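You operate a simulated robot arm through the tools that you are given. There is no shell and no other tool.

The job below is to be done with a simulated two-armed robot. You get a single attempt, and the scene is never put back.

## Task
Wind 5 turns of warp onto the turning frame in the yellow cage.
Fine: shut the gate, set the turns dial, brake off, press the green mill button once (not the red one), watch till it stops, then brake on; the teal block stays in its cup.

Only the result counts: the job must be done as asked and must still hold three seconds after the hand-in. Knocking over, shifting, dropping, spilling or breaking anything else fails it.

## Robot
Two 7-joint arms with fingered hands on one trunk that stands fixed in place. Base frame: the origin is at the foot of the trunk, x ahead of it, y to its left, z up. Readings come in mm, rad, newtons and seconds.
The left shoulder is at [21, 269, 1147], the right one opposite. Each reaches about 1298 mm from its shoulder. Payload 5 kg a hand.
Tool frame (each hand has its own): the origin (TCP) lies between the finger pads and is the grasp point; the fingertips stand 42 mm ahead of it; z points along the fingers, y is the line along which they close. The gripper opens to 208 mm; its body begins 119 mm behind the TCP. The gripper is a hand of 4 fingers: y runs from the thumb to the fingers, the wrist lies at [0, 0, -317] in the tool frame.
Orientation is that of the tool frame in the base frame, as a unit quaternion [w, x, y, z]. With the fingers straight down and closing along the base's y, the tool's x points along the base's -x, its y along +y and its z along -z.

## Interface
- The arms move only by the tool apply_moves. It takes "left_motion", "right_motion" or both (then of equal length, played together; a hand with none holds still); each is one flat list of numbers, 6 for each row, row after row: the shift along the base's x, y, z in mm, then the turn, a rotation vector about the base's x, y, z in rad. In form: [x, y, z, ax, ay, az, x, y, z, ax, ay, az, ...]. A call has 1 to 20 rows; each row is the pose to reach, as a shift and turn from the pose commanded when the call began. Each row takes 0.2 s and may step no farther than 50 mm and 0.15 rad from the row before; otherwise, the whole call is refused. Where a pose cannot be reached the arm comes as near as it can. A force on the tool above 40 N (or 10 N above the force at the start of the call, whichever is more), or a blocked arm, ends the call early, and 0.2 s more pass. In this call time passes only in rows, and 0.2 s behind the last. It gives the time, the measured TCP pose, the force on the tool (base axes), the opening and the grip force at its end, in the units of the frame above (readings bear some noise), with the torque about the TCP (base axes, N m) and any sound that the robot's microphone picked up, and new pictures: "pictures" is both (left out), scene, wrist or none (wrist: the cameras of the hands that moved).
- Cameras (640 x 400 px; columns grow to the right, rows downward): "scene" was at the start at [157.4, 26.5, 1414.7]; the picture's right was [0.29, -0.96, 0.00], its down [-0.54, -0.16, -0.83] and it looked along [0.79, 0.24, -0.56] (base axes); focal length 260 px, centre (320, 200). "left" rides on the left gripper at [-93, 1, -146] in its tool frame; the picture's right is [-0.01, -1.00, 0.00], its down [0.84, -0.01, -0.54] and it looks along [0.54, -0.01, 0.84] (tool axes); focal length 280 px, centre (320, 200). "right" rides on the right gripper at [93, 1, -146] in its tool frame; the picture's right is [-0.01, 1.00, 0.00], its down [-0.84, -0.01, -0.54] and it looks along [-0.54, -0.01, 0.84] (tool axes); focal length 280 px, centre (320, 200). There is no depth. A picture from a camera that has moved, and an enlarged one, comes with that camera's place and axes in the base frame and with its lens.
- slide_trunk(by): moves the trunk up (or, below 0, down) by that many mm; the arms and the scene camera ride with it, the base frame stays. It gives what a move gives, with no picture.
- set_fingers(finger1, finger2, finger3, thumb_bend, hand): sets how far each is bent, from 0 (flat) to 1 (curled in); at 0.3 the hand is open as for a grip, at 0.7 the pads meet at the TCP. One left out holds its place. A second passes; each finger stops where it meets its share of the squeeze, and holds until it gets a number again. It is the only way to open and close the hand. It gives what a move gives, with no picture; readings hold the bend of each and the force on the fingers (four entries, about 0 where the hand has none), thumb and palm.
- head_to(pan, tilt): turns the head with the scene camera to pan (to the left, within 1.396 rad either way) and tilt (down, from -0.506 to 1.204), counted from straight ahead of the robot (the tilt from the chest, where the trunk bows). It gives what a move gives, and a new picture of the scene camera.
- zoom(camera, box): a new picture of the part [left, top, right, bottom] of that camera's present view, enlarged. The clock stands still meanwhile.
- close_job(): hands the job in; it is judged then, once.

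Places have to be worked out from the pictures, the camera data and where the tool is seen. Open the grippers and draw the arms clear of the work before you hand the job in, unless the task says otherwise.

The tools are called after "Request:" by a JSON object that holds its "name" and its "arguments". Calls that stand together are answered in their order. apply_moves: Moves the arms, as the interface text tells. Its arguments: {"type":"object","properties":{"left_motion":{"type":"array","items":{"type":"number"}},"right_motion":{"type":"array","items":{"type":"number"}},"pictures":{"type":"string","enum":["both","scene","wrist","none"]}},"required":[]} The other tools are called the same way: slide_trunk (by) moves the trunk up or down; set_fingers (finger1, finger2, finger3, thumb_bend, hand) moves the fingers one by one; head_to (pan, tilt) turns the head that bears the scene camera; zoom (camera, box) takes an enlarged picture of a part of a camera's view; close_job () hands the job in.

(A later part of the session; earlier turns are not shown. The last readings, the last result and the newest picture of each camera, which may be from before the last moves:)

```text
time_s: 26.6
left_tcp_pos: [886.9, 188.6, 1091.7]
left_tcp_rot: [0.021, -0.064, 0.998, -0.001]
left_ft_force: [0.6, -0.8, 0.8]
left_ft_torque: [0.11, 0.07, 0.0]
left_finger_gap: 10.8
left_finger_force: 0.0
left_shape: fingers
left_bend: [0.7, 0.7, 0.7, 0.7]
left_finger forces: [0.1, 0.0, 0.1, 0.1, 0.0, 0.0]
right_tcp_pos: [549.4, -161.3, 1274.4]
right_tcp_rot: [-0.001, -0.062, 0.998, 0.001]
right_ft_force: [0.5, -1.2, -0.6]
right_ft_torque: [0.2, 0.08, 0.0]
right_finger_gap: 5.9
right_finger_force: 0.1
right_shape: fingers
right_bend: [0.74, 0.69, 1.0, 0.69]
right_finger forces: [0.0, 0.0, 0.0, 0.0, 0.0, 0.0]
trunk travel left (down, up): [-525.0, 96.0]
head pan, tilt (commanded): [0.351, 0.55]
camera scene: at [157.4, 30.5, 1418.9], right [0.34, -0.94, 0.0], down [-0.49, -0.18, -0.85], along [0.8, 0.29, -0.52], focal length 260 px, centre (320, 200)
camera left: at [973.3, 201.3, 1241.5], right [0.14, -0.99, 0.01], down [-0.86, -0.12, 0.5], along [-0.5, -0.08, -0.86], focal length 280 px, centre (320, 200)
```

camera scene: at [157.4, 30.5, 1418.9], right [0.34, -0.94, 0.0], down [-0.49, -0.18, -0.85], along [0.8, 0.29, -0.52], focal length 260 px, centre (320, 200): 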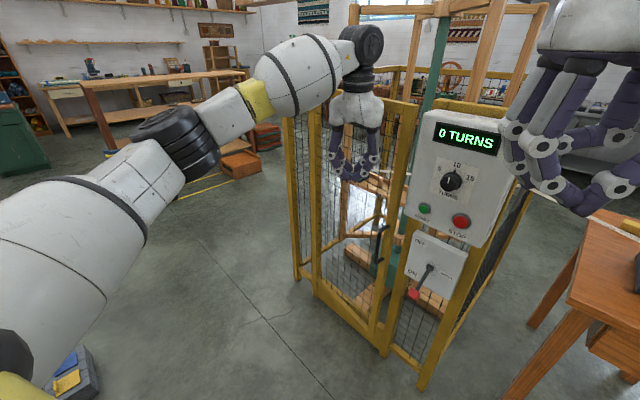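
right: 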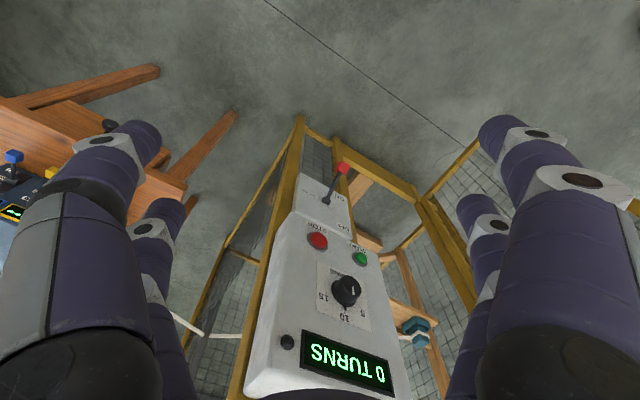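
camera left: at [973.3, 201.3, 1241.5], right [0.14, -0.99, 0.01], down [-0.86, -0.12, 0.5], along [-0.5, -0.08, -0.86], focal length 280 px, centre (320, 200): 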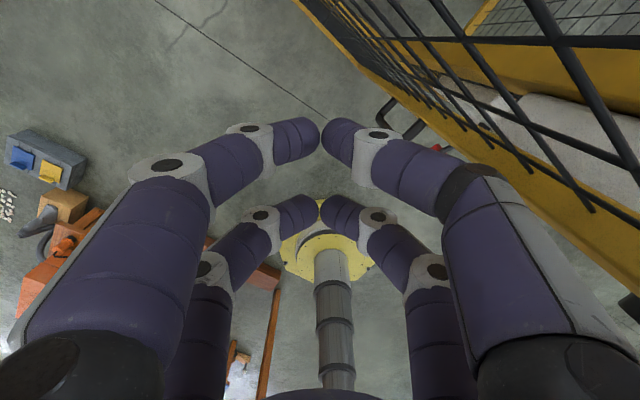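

Nearly closed; the last bit pushes straight along the gate normal in small steps until a force or stop is felt.

Request:
{"name": "apply_moves", "arguments": {"left_motion": [12, -8, 0, 0, 0, 0, 24, -15, 0, 0, 0, 0, 35, -22, 0, 0, 0, 0, 46, -28, 0, 0, 0, 0], "pictures": "scene"}}

Request:
{"name": "zoom", "arguments": {"camera": "scene", "box": [280, 80, 480, 380]}}

```text
time_s: 27.6
left_tcp_pos: [934.6, 160.6, 1092.0]
left_tcp_rot: [0.021, -0.064, 0.998, -0.001]
left_ft_force: [-0.9, -1.0, 0.6]
left_ft_torque: [0.05, 0.0, 0.03]
left_finger_gap: 10.6
left_finger_force: 0.0
left_shape: fingers
left_bend: [0.7, 0.7, 0.7, 0.7]
left_finger forces: [0.0, 0.0, 0.1, 0.0, 0.0, 0.0]
right_tcp_pos: [549.0, -158.7, 1274.9]
right_tcp_rot: [0.0, -0.063, 0.998, 0.0]
right_ft_force: [-0.1, -0.2, -0.3]
right_ft_torque: [0.08, -0.05, 0.01]
right_finger_gap: 6.1
right_finger_force: 0.1
right_shape: fingers
right_bend: [0.74, 0.69, 1.0, 0.69]
right_finger forces: [0.0, 0.1, 0.0, 0.0, 0.1, 0.0]
trunk travel left (down, up): [-525.0, 96.0]
head pan, tilt (commanded): [0.351, 0.55]
camera scene: at [156.8, 31.5, 1419.0], right [0.34, -0.94, 0.0], down [-0.49, -0.18, -0.85], along [0.8, 0.29, -0.52], focal length 260 px, centre (320, 200)
```

scene: 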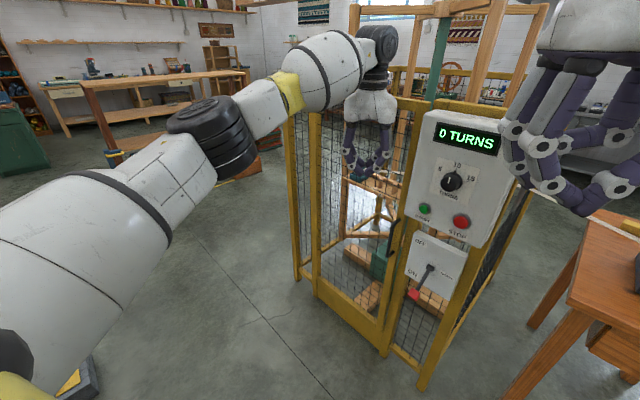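

```text
1.33 times, centred on (380, 230) of scene
camera zoom: at [156.8, 31.5, 1419.0], right [0.34, -0.94, 0.0], down [-0.49, -0.18, -0.85], along [0.8, 0.29, -0.52], focal length 347 px, centre (240, 160)
```

zoom: 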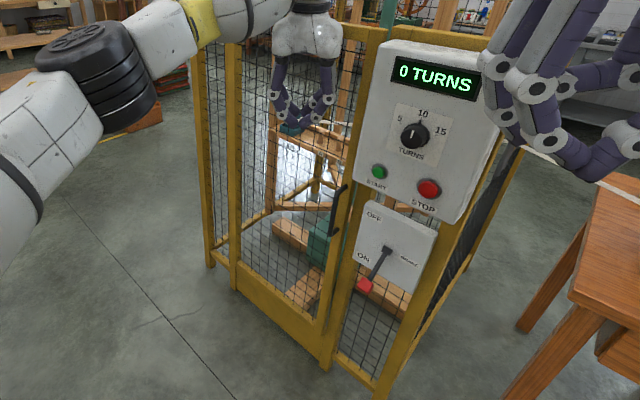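

The gate looks nearly flush but no stop was felt yet. A few more small steps along the normal, watching force and sound.

Request:
{"name": "apply_moves", "arguments": {"left_motion": [8, -4, 0, 0, 0, 0, 16, -8, 0, 0, 0, 0, 24, -12, 0, 0, 0, 0], "pictures": "both"}}

Request:
{"name": "zoom", "arguments": {"camera": "scene", "box": [280, 230, 440, 380]}}

Request:
{"name": "zoom", "arguments": {"camera": "scene", "box": [290, 70, 450, 220]}}

```text
time_s: 28.3
left_tcp_pos: [944.3, 153.5, 1096.7]
left_tcp_rot: [0.02, -0.062, 0.998, 0.0]
left_ft_force: [-42.7, 12.2, 14.3]
left_ft_torque: [-0.45, -2.56, -2.64]
left_finger_gap: 7.9
left_finger_force: 24.2
left_shape: fingers
left_bend: [0.7, 0.7, 0.7, 0.7]
left_finger forces: [0.0, 0.1, 0.0, 0.1, 49.2, 0.0]
right_tcp_pos: [546.5, -157.6, 1274.8]
right_tcp_rot: [0.001, -0.063, 0.998, -0.001]
right_ft_force: [0.6, 0.1, -0.3]
right_ft_torque: [0.06, 0.11, 0.01]
right_finger_gap: 6.1
right_finger_force: 0.1
right_shape: fingers
right_bend: [0.74, 0.69, 1.0, 0.69]
right_finger forces: [0.1, 0.0, 0.0, 0.1, 0.0, 0.0]
trunk travel left (down, up): [-525.0, 96.0]
head pan, tilt (commanded): [0.351, 0.55]
stopped in row 3 (left hand): the force on the tool passed its limit at 64 N (the readings are from after the stop); the commanded pose is now the measured one
camera scene: at [153.7, 32.3, 1419.3], right [0.34, -0.94, 0.0], down [-0.49, -0.18, -0.85], along [0.8, 0.29, -0.52], focal length 260 px, centre (320, 200)
camera left: at [1032.3, 165.8, 1245.7], right [0.14, -0.99, 0.0], down [-0.85, -0.11, 0.51], along [-0.5, -0.07, -0.86], focal length 280 px, centre (320, 200)
```

scene: 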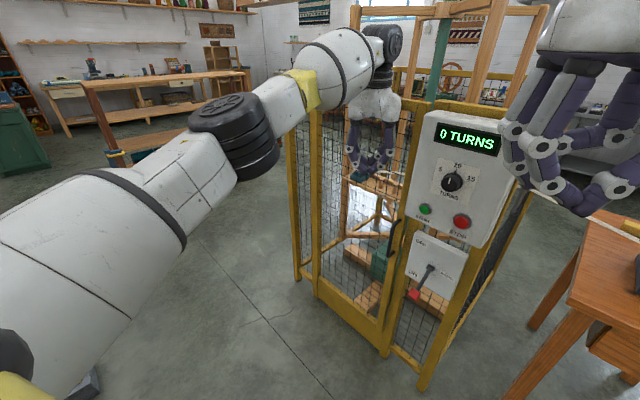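
left: 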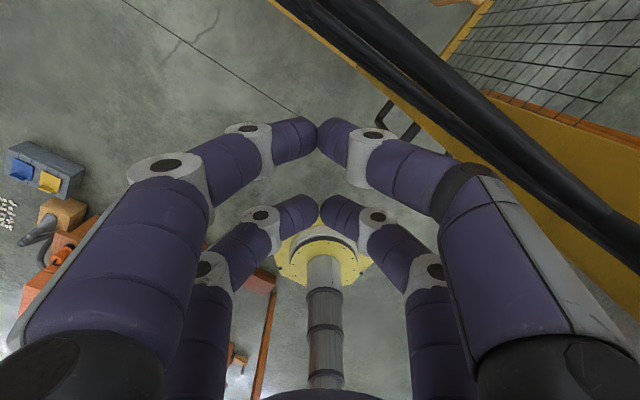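

```text
2.67 times, centred on (360, 305) of scene
camera zoom: at [153.7, 32.3, 1419.3], right [0.34, -0.94, 0.0], down [-0.49, -0.18, -0.85], along [0.8, 0.29, -0.52], focal length 694 px, centre (213, -80)
```

zoom: 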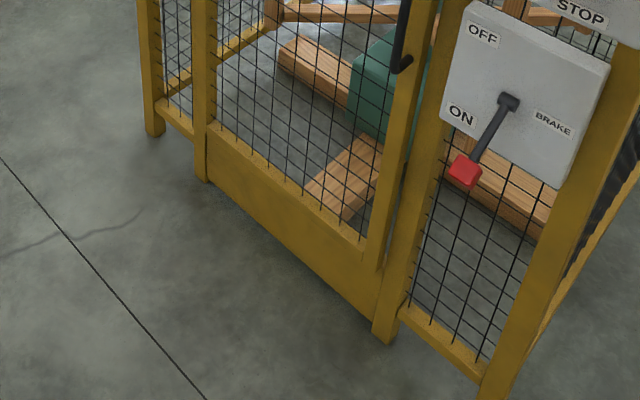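

```text
2.67 times, centred on (370, 145) of scene
camera zoom: at [153.7, 32.3, 1419.3], right [0.34, -0.94, 0.0], down [-0.49, -0.18, -0.85], along [0.8, 0.29, -0.52], focal length 694 px, centre (187, 347)
```

zoom: 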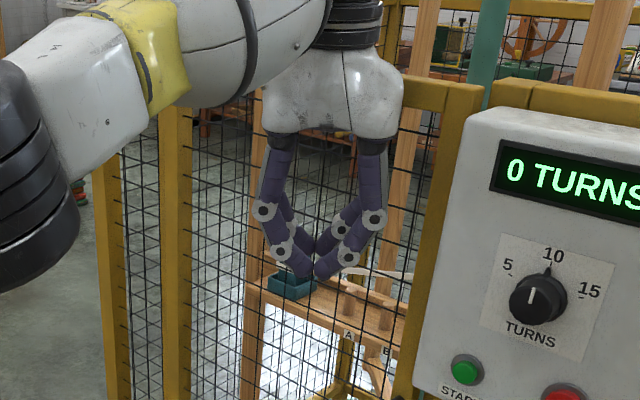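

The stop was reached firmly (64 N peak) – the gate is against its frame. I back the hand off along the outward normal and check that it stays shut.

Request:
{"name": "apply_moves", "arguments": {"left_motion": [-18, 9, 0, 0, 0, 0, -45, 22, 0, 0, 0, 0, -85, 42, 0, 0, 0, 0, -125, 62, 0, 0, 0, 0, -170, 84, 0, 0, 0, 0, -210, 104, 0, 0, 0, 0], "pictures": "both"}}

Request:
{"name": "zoom", "arguments": {"camera": "scene", "box": [280, 80, 440, 380]}}

```text
time_s: 29.7
left_tcp_pos: [735.6, 256.0, 1090.3]
left_tcp_rot: [0.02, -0.062, 0.998, -0.001]
left_ft_force: [0.3, -0.6, 0.1]
left_ft_torque: [0.01, 0.05, 0.02]
left_finger_gap: 10.9
left_finger_force: 0.0
left_shape: fingers
left_bend: [0.7, 0.7, 0.7, 0.7]
left_finger forces: [0.1, 0.1, 0.0, 0.1, 0.0, 0.1]
right_tcp_pos: [548.9, -157.5, 1274.1]
right_tcp_rot: [0.0, -0.063, 0.998, 0.0]
right_ft_force: [0.3, 0.3, 0.5]
right_ft_torque: [-0.07, -0.01, -0.02]
right_finger_gap: 6.3
right_finger_force: 0.0
right_shape: fingers
right_bend: [0.74, 0.69, 1.0, 0.69]
right_finger forces: [0.0, 0.0, 0.0, 0.1, 0.0, 0.0]
trunk travel left (down, up): [-525.0, 96.0]
head pan, tilt (commanded): [0.351, 0.55]
camera scene: at [157.3, 32.3, 1419.0], right [0.34, -0.94, 0.0], down [-0.49, -0.18, -0.85], along [0.8, 0.29, -0.52], focal length 260 px, centre (320, 200)
camera left: at [823.0, 268.8, 1239.6], right [0.14, -0.99, 0.01], down [-0.85, -0.12, 0.51], along [-0.5, -0.07, -0.86], focal length 280 px, centre (320, 200)
```

scene: 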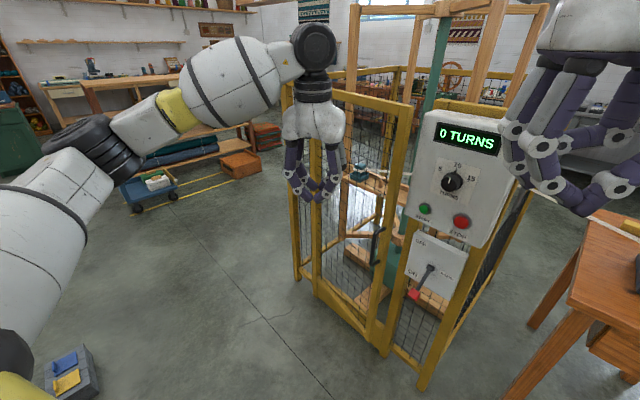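
left: 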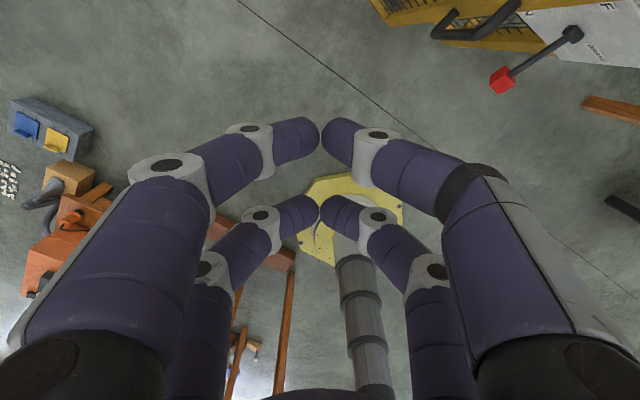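

```text
1.33 times, centred on (360, 230) of scene
camera zoom: at [157.3, 32.3, 1419.0], right [0.34, -0.94, 0.0], down [-0.49, -0.18, -0.85], along [0.8, 0.29, -0.52], focal length 347 px, centre (267, 160)
```

zoom: 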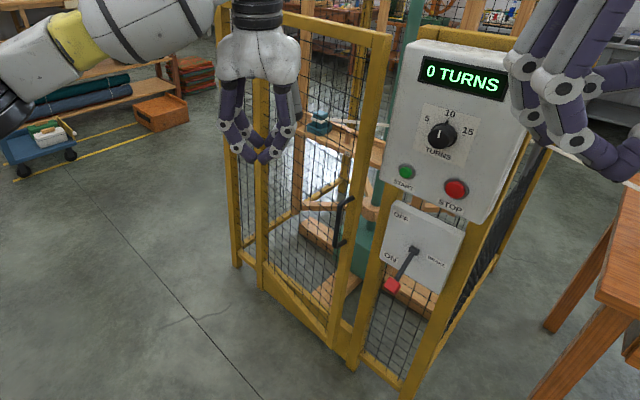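

The gate drifted open again by several degrees after I backed off. I'll wait a moment to see whether it is still moving or sits still.

Request:
{"name": "head_to", "arguments": {"pan": 0.351, "tilt": 0.55}}

Request:
{"name": "zoom", "arguments": {"camera": "scene", "box": [280, 80, 440, 380]}}

Request:
{"name": "zoom", "arguments": {"camera": "scene", "box": [340, 90, 420, 140]}}

Request:
{"name": "zoom", "arguments": {"camera": "scene", "box": [340, 210, 420, 260]}}

```text
time_s: 30.3
left_tcp_pos: [737.4, 255.9, 1090.6]
left_tcp_rot: [0.019, -0.062, 0.998, -0.001]
left_ft_force: [0.0, 0.1, 0.7]
left_ft_torque: [0.01, 0.0, 0.01]
left_finger_gap: 10.9
left_finger_force: 0.2
left_shape: fingers
left_bend: [0.7, 0.7, 0.7, 0.7]
left_finger forces: [0.0, 0.0, 0.0, 0.0, 0.0, 0.0]
right_tcp_pos: [548.6, -158.2, 1274.2]
right_tcp_rot: [0.0, -0.063, 0.998, 0.001]
right_ft_force: [0.0, -1.0, 0.3]
right_ft_torque: [0.04, 0.03, 0.0]
right_finger_gap: 6.0
right_finger_force: 0.0
right_shape: fingers
right_bend: [0.74, 0.69, 1.0, 0.69]
right_finger forces: [0.0, 0.1, 0.1, 0.1, 0.0, 0.1]
trunk travel left (down, up): [-525.0, 96.0]
head pan, tilt (commanded): [0.351, 0.55]
camera scene: at [157.0, 31.5, 1419.0], right [0.34, -0.94, 0.0], down [-0.49, -0.18, -0.85], along [0.8, 0.29, -0.52], focal length 260 px, centre (320, 200)
```

scene: 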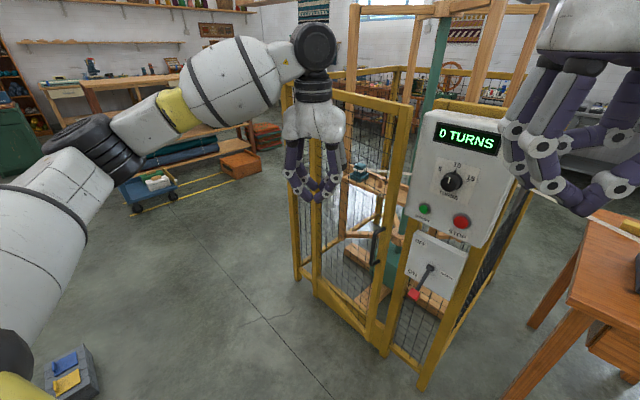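

```text
1.33 times, centred on (360, 230) of scene
camera zoom: at [157.0, 31.5, 1419.0], right [0.34, -0.94, 0.0], down [-0.49, -0.18, -0.85], along [0.8, 0.29, -0.52], focal length 347 px, centre (267, 160)
```

zoom: 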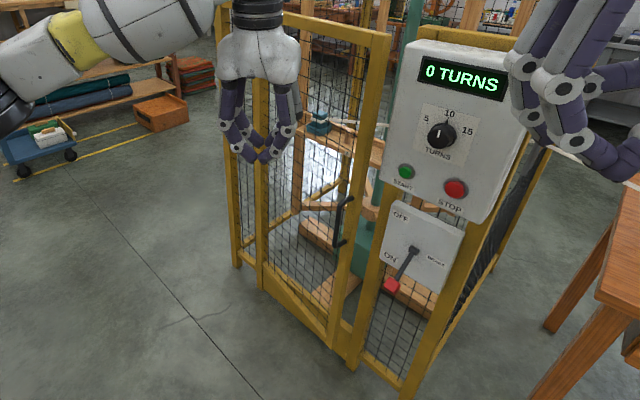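

```text
8.00 times, centred on (380, 115) of scene
camera zoom: at [157.0, 31.5, 1419.0], right [0.34, -0.94, 0.0], down [-0.49, -0.18, -0.85], along [0.8, 0.29, -0.52], focal length 2081 px, centre (-160, 880)
```

zoom: 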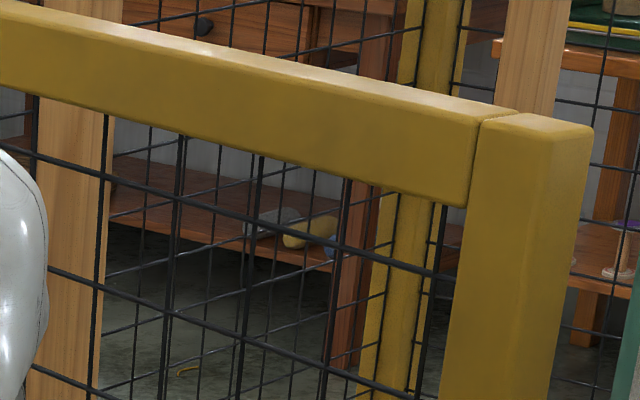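

```text
8.00 times, centred on (380, 235) of scene
camera zoom: at [157.0, 31.5, 1419.0], right [0.34, -0.94, 0.0], down [-0.49, -0.18, -0.85], along [0.8, 0.29, -0.52], focal length 2081 px, centre (-160, -80)
```

zoom: 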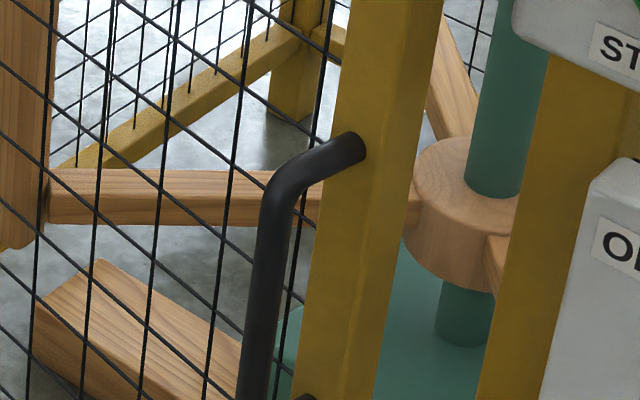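

The gate rests still, ajar by about 8° – it rebounded off the stop. I'll push it again, this time slowly at the end, then release slowly.

Request:
{"name": "apply_moves", "arguments": {"left_motion": [40, -20, 0, 0, 0, 0, 80, -40, 0, 0, 0, 0, 115, -57, 0, 0, 0, 0, 135, -67, 0, 0, 0, 0, 150, -74, 0, 0, 0, 0, 162, -80, 0, 0, 0, 0, 172, -85, 0, 0, 0, 0, 180, -89, 0, 0, 0, 0, 187, -93, 0, 0, 0, 0, 192, -96, 0, 0, 0, 0], "pictures": "scene"}}

Request:
{"name": "zoom", "arguments": {"camera": "scene", "box": [280, 80, 440, 380]}}

```text
time_s: 32.5
left_tcp_pos: [931.9, 159.7, 1090.6]
left_tcp_rot: [0.019, -0.062, 0.998, -0.001]
left_ft_force: [0.5, 0.7, 0.3]
left_ft_torque: [-0.02, -0.03, 0.04]
left_finger_gap: 10.8
left_finger_force: 0.0
left_shape: fingers
left_bend: [0.7, 0.7, 0.7, 0.7]
left_finger forces: [0.0, 0.2, 0.0, 0.0, 0.0, 0.0]
right_tcp_pos: [549.7, -159.5, 1274.7]
right_tcp_rot: [0.0, -0.063, 0.998, 0.0]
right_ft_force: [-0.2, -1.0, 0.1]
right_ft_torque: [0.03, 0.0, -0.01]
right_finger_gap: 6.1
right_finger_force: 0.0
right_shape: fingers
right_bend: [0.74, 0.69, 1.0, 0.69]
right_finger forces: [0.0, 0.0, 0.0, 0.0, 0.0, 0.0]
trunk travel left (down, up): [-525.0, 96.0]
head pan, tilt (commanded): [0.351, 0.55]
camera scene: at [156.9, 31.8, 1419.0], right [0.34, -0.94, 0.0], down [-0.49, -0.18, -0.85], along [0.8, 0.29, -0.52], focal length 260 px, centre (320, 200)
```

scene: 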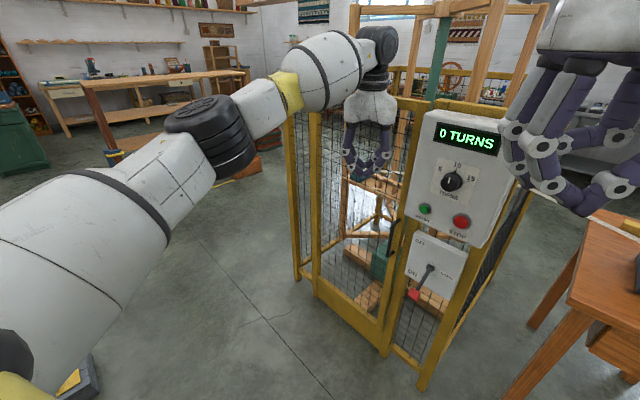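

```text
1.33 times, centred on (360, 230) of scene
camera zoom: at [156.9, 31.8, 1419.0], right [0.34, -0.94, 0.0], down [-0.49, -0.18, -0.85], along [0.8, 0.29, -0.52], focal length 347 px, centre (267, 160)
```

zoom: 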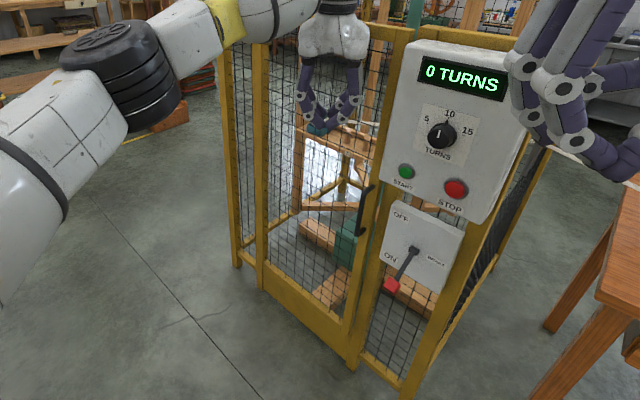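

Gate is nearly flush again with negligible force. I now creep 2–3 mm per row into the stop, hold, and see the contact force.

Request:
{"name": "apply_moves", "arguments": {"left_motion": [2, -1, 0, 0, 0, 0, 4, -2, 0, 0, 0, 0, 6, -3, 0, 0, 0, 0, 8, -4, 0, 0, 0, 0, 9, -4.5, 0, 0, 0, 0, 9, -4.5, 0, 0, 0, 0], "pictures": "scene"}}

Request:
{"name": "zoom", "arguments": {"camera": "scene", "box": [340, 300, 420, 350]}}

Request:
{"name": "zoom", "arguments": {"camera": "scene", "box": [360, 80, 440, 130]}}

```text
time_s: 33.9
left_tcp_pos: [938.8, 157.9, 1094.1]
left_tcp_rot: [0.021, -0.063, 0.998, 0.0]
left_ft_force: [-13.4, 12.8, 29.3]
left_ft_torque: [-1.49, -4.77, 1.36]
left_finger_gap: 11.1
left_finger_force: 0.0
left_shape: fingers
left_bend: [0.7, 0.7, 0.7, 0.7]
left_finger forces: [0.0, 0.0, 0.1, 0.0, 0.1, 0.0]
right_tcp_pos: [545.9, -157.6, 1275.5]
right_tcp_rot: [0.001, -0.063, 0.998, 0.0]
right_ft_force: [0.3, -0.1, -0.2]
right_ft_torque: [0.03, 0.0, -0.01]
right_finger_gap: 6.0
right_finger_force: 0.0
right_shape: fingers
right_bend: [0.74, 0.69, 1.0, 0.69]
right_finger forces: [0.0, 0.0, 0.0, 0.1, 0.0, 0.0]
trunk travel left (down, up): [-525.0, 96.0]
head pan, tilt (commanded): [0.351, 0.55]
camera scene: at [154.0, 32.5, 1419.5], right [0.34, -0.94, 0.0], down [-0.49, -0.18, -0.85], along [0.8, 0.29, -0.52], focal length 260 px, centre (320, 200)
```

scene: 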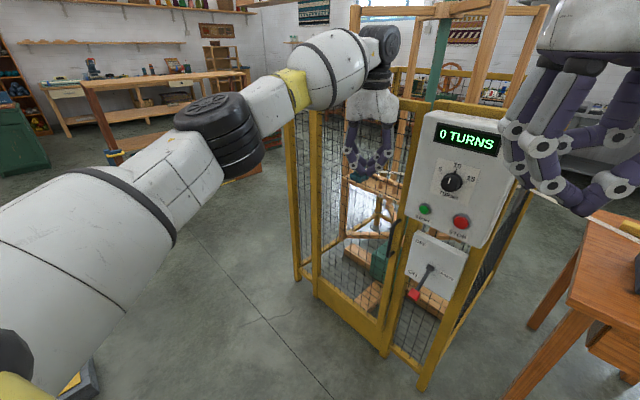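

```text
8.00 times, centred on (380, 325) of scene
camera zoom: at [154.0, 32.5, 1419.5], right [0.34, -0.94, 0.0], down [-0.49, -0.18, -0.85], along [0.8, 0.29, -0.52], focal length 2081 px, centre (-160, -800)
```

zoom: 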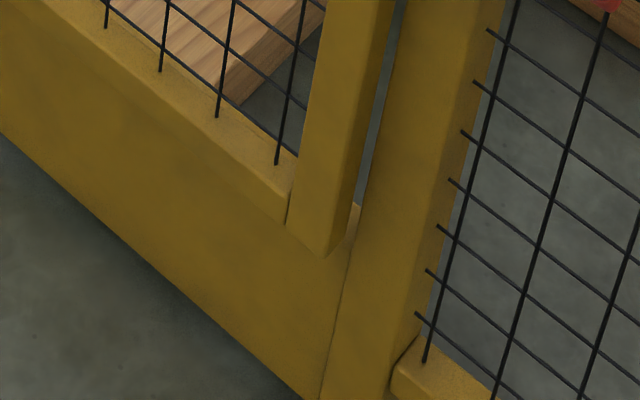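

```text
8.00 times, centred on (400, 105) of scene
camera zoom: at [154.0, 32.5, 1419.5], right [0.34, -0.94, 0.0], down [-0.49, -0.18, -0.85], along [0.8, 0.29, -0.52], focal length 2081 px, centre (-320, 960)
```

zoom: 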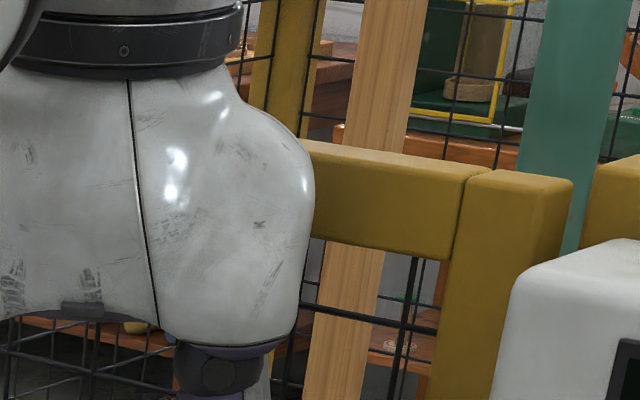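

Now there is a steady ~18 N normal reaction from the stop (plus some vertical rub). I'll release very slowly so it doesn't rebound, then compare the gate's position.

Request:
{"name": "apply_moves", "arguments": {"left_motion": [-1, 0.5, 0, 0, 0, 0, -2, 1, 0, 0, 0, 0, -3, 1.5, 0, 0, 0, 0, -4, 2, 0, 0, 0, 0, -5, 2.5, 0, 0, 0, 0, -6, 3, 0, 0, 0, 0, -8, 4, 0, 0, 0, 0, -10, 5, 0, 0, 0, 0, -13, 6.5, 0, 0, 0, 0, -17, 8.5, 0, 0, 0, 0], "pictures": "both"}}

Request:
{"name": "zoom", "arguments": {"camera": "scene", "box": [340, 300, 420, 350]}}

Request:
{"name": "zoom", "arguments": {"camera": "scene", "box": [360, 80, 440, 130]}}

```text
time_s: 36.1
left_tcp_pos: [924.5, 162.7, 1091.7]
left_tcp_rot: [0.02, -0.062, 0.998, -0.001]
left_ft_force: [0.6, 1.0, -0.1]
left_ft_torque: [-0.02, 0.04, 0.02]
left_finger_gap: 11.0
left_finger_force: 0.1
left_shape: fingers
left_bend: [0.7, 0.7, 0.7, 0.7]
left_finger forces: [0.0, 0.0, 0.0, 0.0, 0.0, 0.1]
right_tcp_pos: [548.7, -157.7, 1274.1]
right_tcp_rot: [-0.001, -0.063, 0.998, 0.0]
right_ft_force: [0.1, 0.2, 0.3]
right_ft_torque: [-0.01, 0.02, -0.02]
right_finger_gap: 5.6
right_finger_force: 0.2
right_shape: fingers
right_bend: [0.74, 0.69, 1.0, 0.69]
right_finger forces: [0.0, 0.1, 0.0, 0.0, 0.1, 0.0]
trunk travel left (down, up): [-525.0, 96.0]
head pan, tilt (commanded): [0.351, 0.55]
camera scene: at [157.3, 31.9, 1418.9], right [0.34, -0.94, 0.0], down [-0.49, -0.18, -0.85], along [0.8, 0.29, -0.52], focal length 260 px, centre (320, 200)
camera left: at [1010.8, 176.0, 1240.4], right [0.14, -0.99, 0.01], down [-0.85, -0.12, 0.51], along [-0.5, -0.07, -0.86], focal length 280 px, centre (320, 200)
```

scene: 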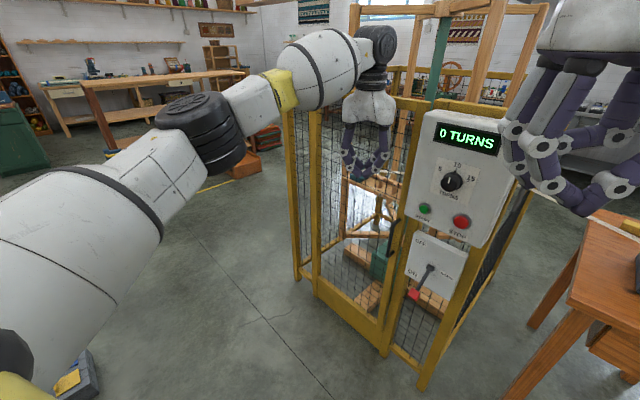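
left: 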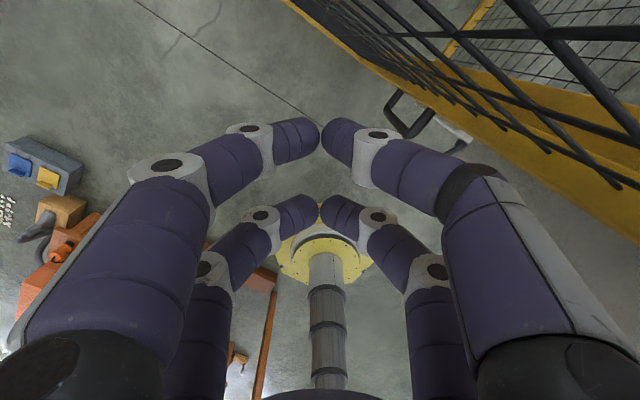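

```text
8.00 times, centred on (380, 325) of scene
camera zoom: at [157.3, 31.9, 1418.9], right [0.34, -0.94, 0.0], down [-0.49, -0.18, -0.85], along [0.8, 0.29, -0.52], focal length 2081 px, centre (-160, -800)
```

zoom: 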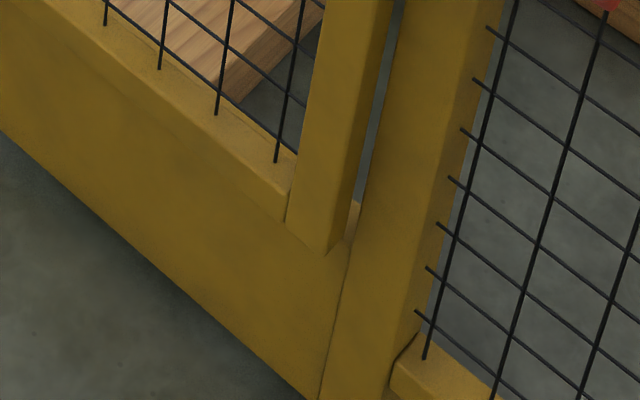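

```text
8.00 times, centred on (400, 105) of scene
camera zoom: at [157.3, 31.9, 1418.9], right [0.34, -0.94, 0.0], down [-0.49, -0.18, -0.85], along [0.8, 0.29, -0.52], focal length 2081 px, centre (-320, 960)
```

zoom: 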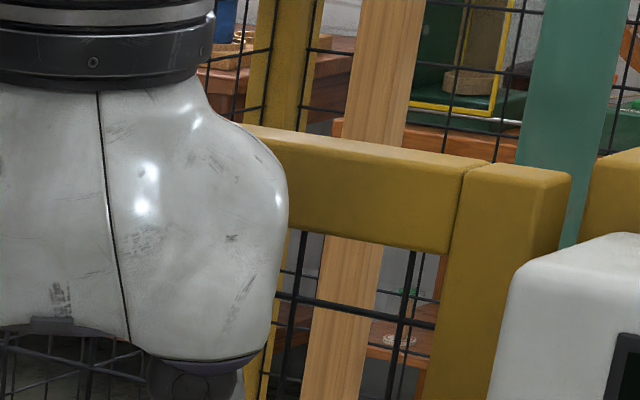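

The gate now stays put after the gentle release. I'll zoom the wrist camera to check how flush the gate is with sill and post.

Request:
{"name": "zoom", "arguments": {"camera": "left", "box": [280, 0, 640, 225]}}

Request:
{"name": "zoom", "arguments": {"camera": "scene", "box": [290, 230, 410, 360]}}

```text
1.78 times, centred on (460, 112) of left
camera zoom: at [1010.8, 176.0, 1240.4], right [0.14, -0.99, 0.01], down [-0.85, -0.12, 0.51], along [-0.5, -0.07, -0.86], focal length 498 px, centre (71, 356)
```

zoom: 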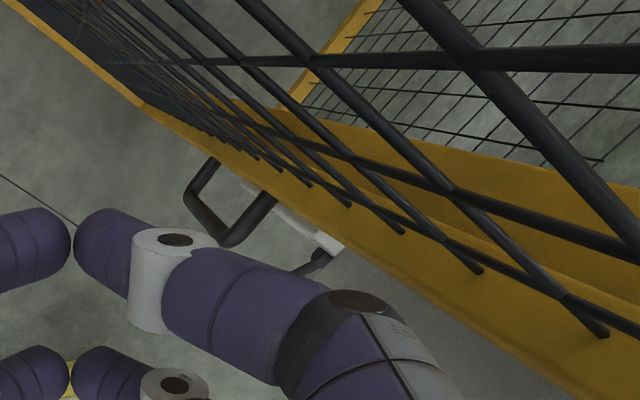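

```text
3.08 times, centred on (350, 295) of scene
camera zoom: at [157.3, 31.9, 1418.9], right [0.34, -0.94, 0.0], down [-0.49, -0.18, -0.85], along [0.8, 0.29, -0.52], focal length 800 px, centre (228, -92)
```

zoom: 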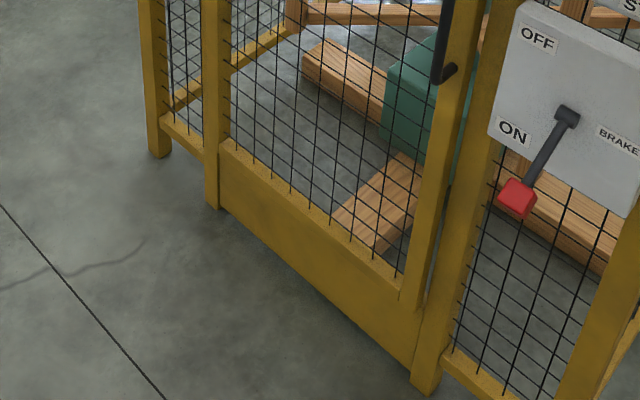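

Gate bottom rail lies parallel on the sill and holds. Now I retreat the left hand from the gate while yawing it toward the panel normal, and move the right hand out of the way.

Request:
{"name": "apply_moves", "arguments": {"left_motion": [-30, 15, 0, 0, 0, 0, -75, 37, 0, 0, 0, 0, -115, 57, 0, 0, 0, -0.14, -155, 77, 0, 0, 0, -0.28, -195, 97, 0, 0, 0, -0.43, -230, 112, 0, 0, 0, -0.575], "right_motion": [-17, -25, 0, 0, 0, 0, -34, -50, 0, 0, 0, 0, -51, -75, 0, 0, 0, 0, -68, -100, 0, 0, 0, 0, -85, -125, 0, 0, 0, 0, -100, -150, 0, 0, 0, 0], "pictures": "scene"}}

Request:
{"name": "zoom", "arguments": {"camera": "scene", "box": [340, 300, 420, 350]}}

```text
time_s: 37.5
left_tcp_pos: [691.2, 279.8, 1094.1]
left_tcp_rot: [0.02, 0.225, 0.974, -0.005]
left_ft_force: [-0.5, 0.1, 0.7]
left_ft_torque: [0.01, -0.06, -0.04]
left_finger_gap: 10.8
left_finger_force: 0.0
left_shape: fingers
left_bend: [0.7, 0.7, 0.7, 0.7]
left_finger forces: [0.0, 0.1, 0.1, 0.0, 0.1, 0.0]
right_tcp_pos: [448.0, -307.9, 1275.6]
right_tcp_rot: [0.0, -0.063, 0.998, 0.0]
right_ft_force: [-0.9, 0.3, 0.7]
right_ft_torque: [0.0, -0.05, -0.04]
right_finger_gap: 5.8
right_finger_force: 0.1
right_shape: fingers
right_bend: [0.74, 0.69, 1.0, 0.69]
right_finger forces: [0.1, 0.1, 0.1, 0.1, 0.0, 0.0]
trunk travel left (down, up): [-525.0, 96.0]
head pan, tilt (commanded): [0.351, 0.55]
camera scene: at [156.5, 31.8, 1419.2], right [0.34, -0.94, 0.0], down [-0.49, -0.18, -0.85], along [0.8, 0.29, -0.52], focal length 260 px, centre (320, 200)
```

scene: 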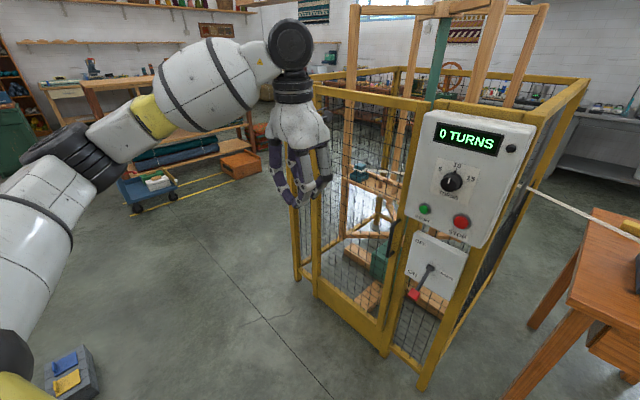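

```text
8.00 times, centred on (380, 325) of scene
camera zoom: at [156.5, 31.8, 1419.2], right [0.34, -0.94, 0.0], down [-0.49, -0.18, -0.85], along [0.8, 0.29, -0.52], focal length 2081 px, centre (-160, -800)
```

zoom: 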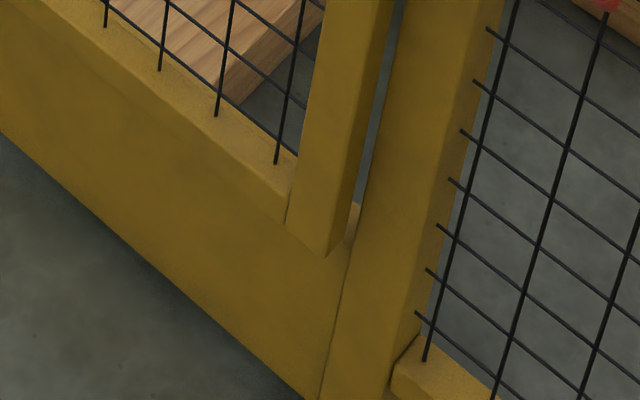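

Gate holds. I'll zoom in at the gate's top latch corner and the whole gate to judge flushness.

Request:
{"name": "zoom", "arguments": {"camera": "scene", "box": [300, 70, 460, 170]}}

Request:
{"name": "zoom", "arguments": {"camera": "scene", "box": [380, 60, 540, 330]}}

```text
4.00 times, centred on (380, 120) of scene
camera zoom: at [156.5, 31.8, 1419.2], right [0.34, -0.94, 0.0], down [-0.49, -0.18, -0.85], along [0.8, 0.29, -0.52], focal length 1040 px, centre (80, 520)
```

zoom: 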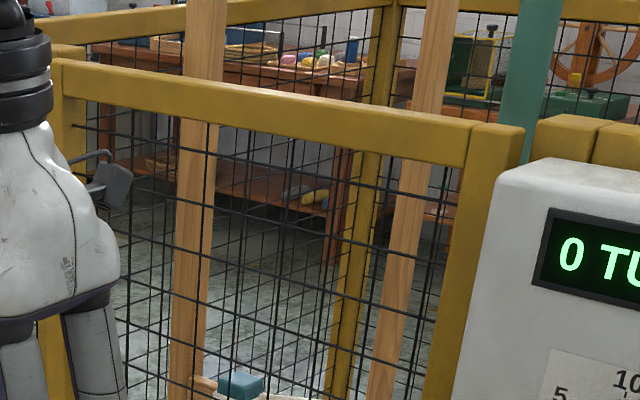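

```text
1.48 times, centred on (460, 195) of scene
camera zoom: at [156.5, 31.8, 1419.2], right [0.34, -0.94, 0.0], down [-0.49, -0.18, -0.85], along [0.8, 0.29, -0.52], focal length 385 px, centre (113, 207)
```

zoom: 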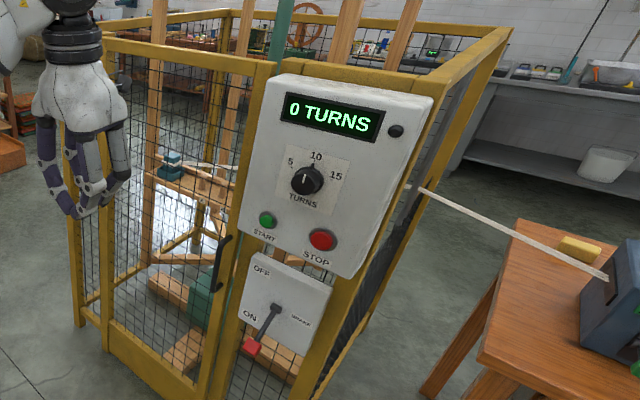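

I'll zoom further on the gate/post junction at the top.

Request:
{"name": "zoom", "arguments": {"camera": "scene", "box": [408, 88, 464, 123]}}

Request:
{"name": "zoom", "arguments": {"camera": "scene", "box": [300, 75, 356, 110]}}

```text
11.43 times, centred on (436, 106) of scene
camera zoom: at [156.5, 31.8, 1419.2], right [0.34, -0.94, 0.0], down [-0.49, -0.18, -0.85], along [0.8, 0.29, -0.52], focal length 2972 px, centre (-1006, 1280)
```

zoom: 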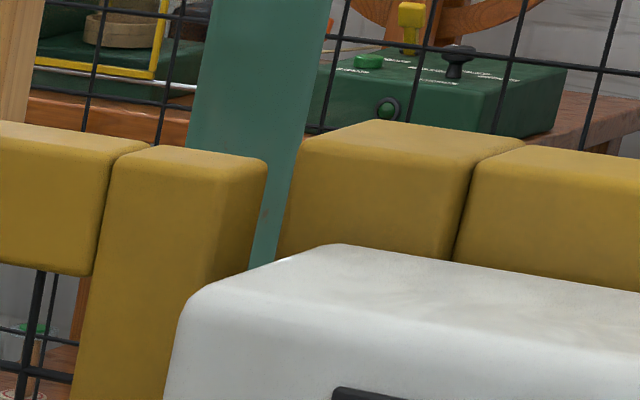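

```text
11.43 times, centred on (328, 92) of scene
camera zoom: at [156.5, 31.8, 1419.2], right [0.34, -0.94, 0.0], down [-0.49, -0.18, -0.85], along [0.8, 0.29, -0.52], focal length 2972 px, centre (229, 1429)
```

zoom: 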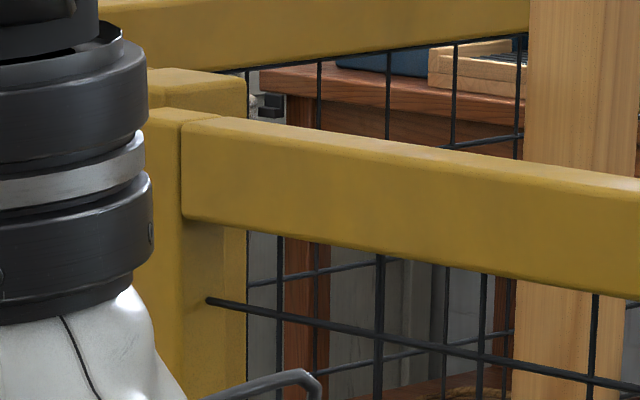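

The gate sits hard against its stop and stays there. Now I pitch the left hand forward to point along the panel's inward normal while moving it in front of the dial, about 170 mm off.

Request:
{"name": "apply_moves", "arguments": {"left_motion": [0, -27, 0, -0.061, -0.125, 0, 0, -54, -2, -0.122, -0.25, 0, 0, -81, -4, -0.183, -0.375, 0, 0, -108, -6, -0.244, -0.5, 0, 0, -135, -8, -0.305, -0.625, 0, 0, -162, -10, -0.366, -0.75, 0, 0, -189, -12, -0.427, -0.875, 0, 0, -216, -14, -0.488, -1.0, 0, 0, -243, -15, -0.549, -1.125, 0, 0, -270, -16, -0.61, -1.25, 0, 0, -293, -17, -0.671, -1.375, 0], "pictures": "both"}}

```text
time_s: 39.9
left_tcp_pos: [694.6, 32.0, 1076.7]
left_tcp_rot: [0.585, 0.18, 0.779, -0.138]
left_ft_force: [-0.9, 0.0, -0.4]
left_ft_torque: [-0.01, -0.02, -0.01]
left_finger_gap: 11.0
left_finger_force: 0.0
left_shape: fingers
left_bend: [0.7, 0.7, 0.7, 0.7]
left_finger forces: [0.0, 0.1, 0.0, 0.1, 0.0, 0.0]
left hand out of reach, approached as far as the arm can: row 10, 11
right_tcp_pos: [449.0, -308.2, 1274.7]
right_tcp_rot: [0.0, -0.063, 0.998, 0.0]
right_ft_force: [-0.2, 0.3, -0.1]
right_ft_torque: [-0.02, 0.02, 0.0]
right_finger_gap: 5.7
right_finger_force: 0.1
right_shape: fingers
right_bend: [0.74, 0.69, 1.0, 0.69]
right_finger forces: [0.0, 0.0, 0.1, 0.0, 0.0, 0.0]
trunk travel left (down, up): [-525.0, 96.0]
head pan, tilt (commanded): [0.351, 0.55]
camera scene: at [157.2, 31.7, 1419.0], right [0.34, -0.94, 0.0], down [-0.49, -0.18, -0.85], along [0.8, 0.29, -0.52], focal length 260 px, centre (320, 200)
camera left: at [591.6, 84.4, 1207.0], right [-0.44, -0.9, 0.02], down [-0.68, 0.32, -0.66], along [0.59, -0.3, -0.75], focal length 280 px, centre (320, 200)
```

scene: 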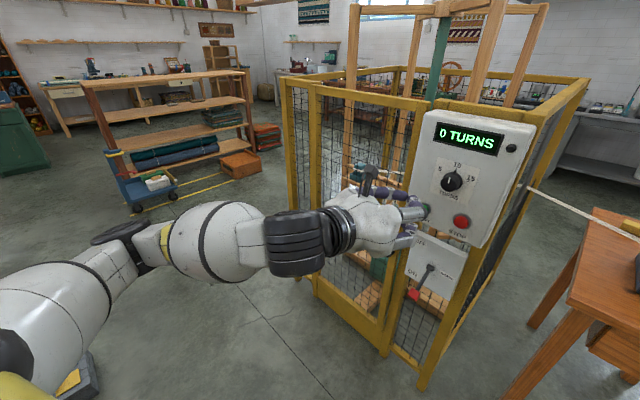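
left: 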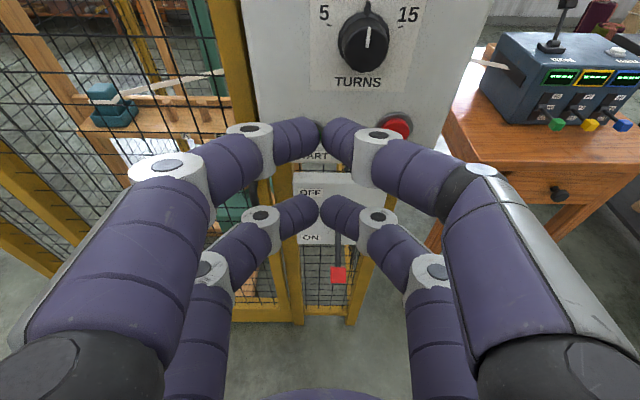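

The hand points at the panel (pitched ~16° down, limited by the wrist). The wrist camera sees the dial, and the gate stile beside the panel; I'll zoom in on both.

Request:
{"name": "zoom", "arguments": {"camera": "left", "box": [180, 0, 480, 187]}}

Request:
{"name": "zoom", "arguments": {"camera": "left", "box": [180, 160, 420, 340]}}

```text
2.13 times, centred on (330, 94) of left
camera zoom: at [591.6, 84.4, 1207.0], right [-0.44, -0.9, 0.02], down [-0.68, 0.32, -0.66], along [0.59, -0.3, -0.75], focal length 598 px, centre (299, 427)
```

zoom: 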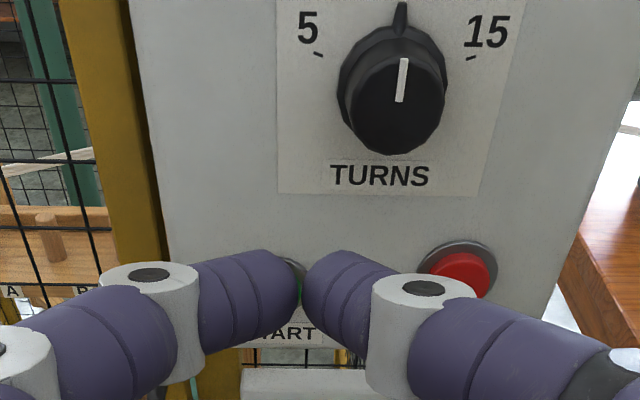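

```text
2.22 times, centred on (300, 250) of left
camera zoom: at [591.6, 84.4, 1207.0], right [-0.44, -0.9, 0.02], down [-0.68, 0.32, -0.66], along [0.59, -0.3, -0.75], focal length 623 px, centre (364, 89)
```

zoom: 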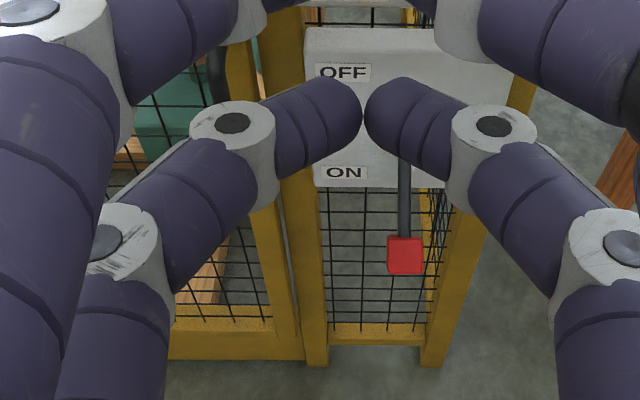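

Gate looks flush beside the panel. I'll zoom the scene camera on the knob to triangulate its cap centre precisely before gripping.

Request:
{"name": "zoom", "arguments": {"camera": "scene", "box": [412, 150, 492, 200]}}

Request:
{"name": "zoom", "arguments": {"camera": "left", "box": [300, 0, 428, 80]}}

```text
8.00 times, centred on (452, 175) of scene
camera zoom: at [157.2, 31.7, 1419.0], right [0.34, -0.94, 0.0], down [-0.49, -0.18, -0.85], along [0.8, 0.29, -0.52], focal length 2081 px, centre (-736, 400)
```

zoom: 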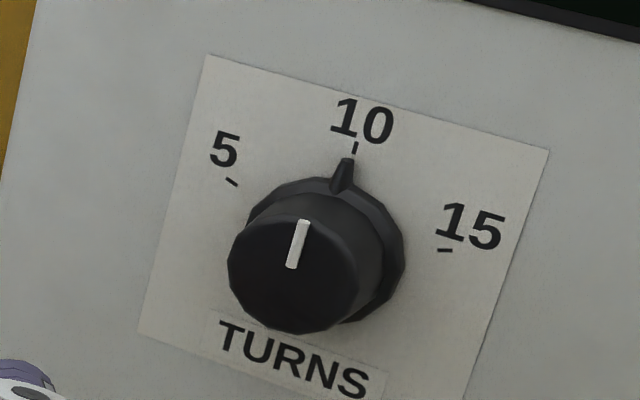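

```text
5.00 times, centred on (364, 40) of left
camera zoom: at [591.6, 84.4, 1207.0], right [-0.44, -0.9, 0.02], down [-0.68, 0.32, -0.66], along [0.59, -0.3, -0.75], focal length 1402 px, centre (100, 1000)
```

zoom: 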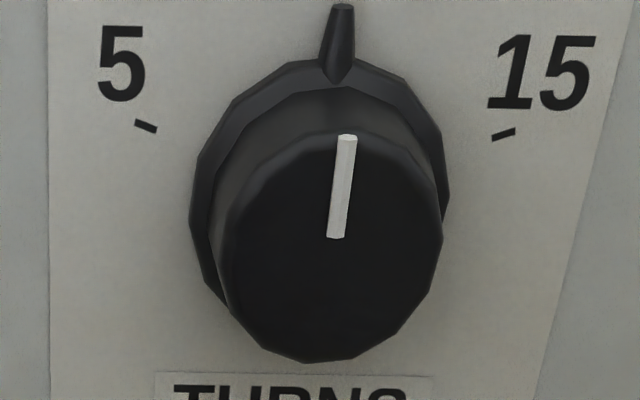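

Cap centre ≈(819,-75,1106), knob ~30 mm tall on the panel at (846,-88,1103). I open only the upper pair (thumb + finger1) and move to a pre-grasp point about 60 mm short.

Request:
{"name": "set_fingers", "arguments": {"hand": "left", "finger1": 0.53, "thumb_bend": 0.53}}

Request:
{"name": "apply_moves", "arguments": {"left_motion": [17, -23, 2, 0, 0, 0, 34, -46, 4, 0, 0, 0, 50, -69, 5, 0, 0, 0], "pictures": "both"}}

```text
time_s: 40.9
left_tcp_pos: [694.5, 33.2, 1077.3]
left_tcp_rot: [0.585, 0.18, 0.779, -0.138]
left_ft_force: [0.2, 0.1, -0.8]
left_ft_torque: [0.0, 0.01, -0.03]
left_finger_gap: 96.3
left_finger_force: 0.0
left_shape: fingers
left_bend: [0.53, 0.7, 0.7, 0.53]
left_finger forces: [0.0, 0.0, 0.0, 0.0, 0.0, 0.1]
right_tcp_pos: [448.0, -308.1, 1275.4]
right_tcp_rot: [0.0, -0.063, 0.998, 0.0]
right_ft_force: [0.0, -0.2, 0.2]
right_ft_torque: [0.03, 0.03, 0.01]
right_finger_gap: 6.2
right_finger_force: 0.0
right_shape: fingers
right_bend: [0.74, 0.69, 1.0, 0.69]
right_finger forces: [0.0, 0.1, 0.0, 0.0, 0.0, 0.1]
trunk travel left (down, up): [-525.0, 96.0]
head pan, tilt (commanded): [0.351, 0.55]
```

```text
time_s: 41.7
left_tcp_pos: [743.2, -39.3, 1084.0]
left_tcp_rot: [0.586, 0.181, 0.778, -0.138]
left_ft_force: [-1.0, -0.8, 0.4]
left_ft_torque: [0.02, -0.05, 0.03]
left_finger_gap: 96.5
left_finger_force: 0.0
left_shape: fingers
left_bend: [0.53, 0.7, 0.7, 0.53]
left_finger forces: [0.1, 0.0, 0.0, 0.0, 0.0, 0.0]
right_tcp_pos: [447.2, -309.0, 1275.8]
right_tcp_rot: [0.0, -0.063, 0.998, 0.001]
right_ft_force: [-0.7, -0.2, -0.5]
right_ft_torque: [0.06, -0.02, 0.0]
right_finger_gap: 6.1
right_finger_force: 0.1
right_shape: fingers
right_bend: [0.74, 0.69, 1.0, 0.69]
right_finger forces: [0.0, 0.0, 0.1, 0.1, 0.1, 0.0]
trunk travel left (down, up): [-525.0, 96.0]
head pan, tilt (commanded): [0.351, 0.55]
camera scene: at [156.8, 31.1, 1419.0], right [0.34, -0.94, 0.0], down [-0.49, -0.18, -0.85], along [0.8, 0.29, -0.52], focal length 260 px, centre (320, 200)
camera left: at [641.2, 12.8, 1213.5], right [-0.44, -0.9, 0.02], down [-0.68, 0.32, -0.66], along [0.59, -0.3, -0.75], focal length 280 px, centre (320, 200)
```

scene: 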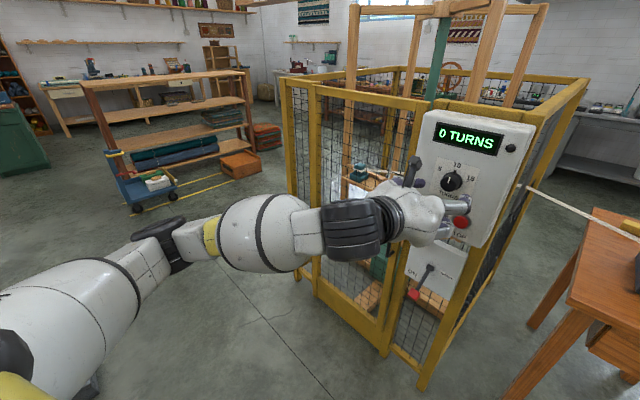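
left: 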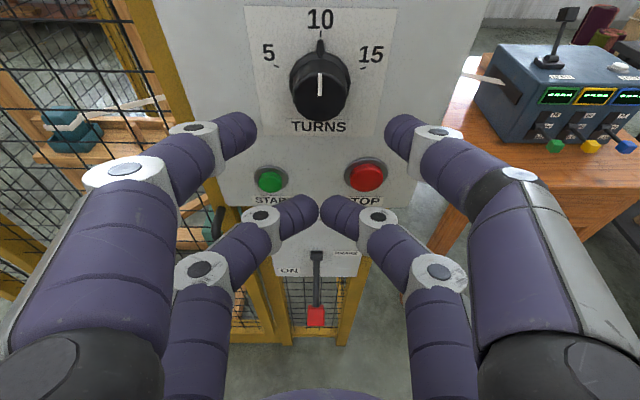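

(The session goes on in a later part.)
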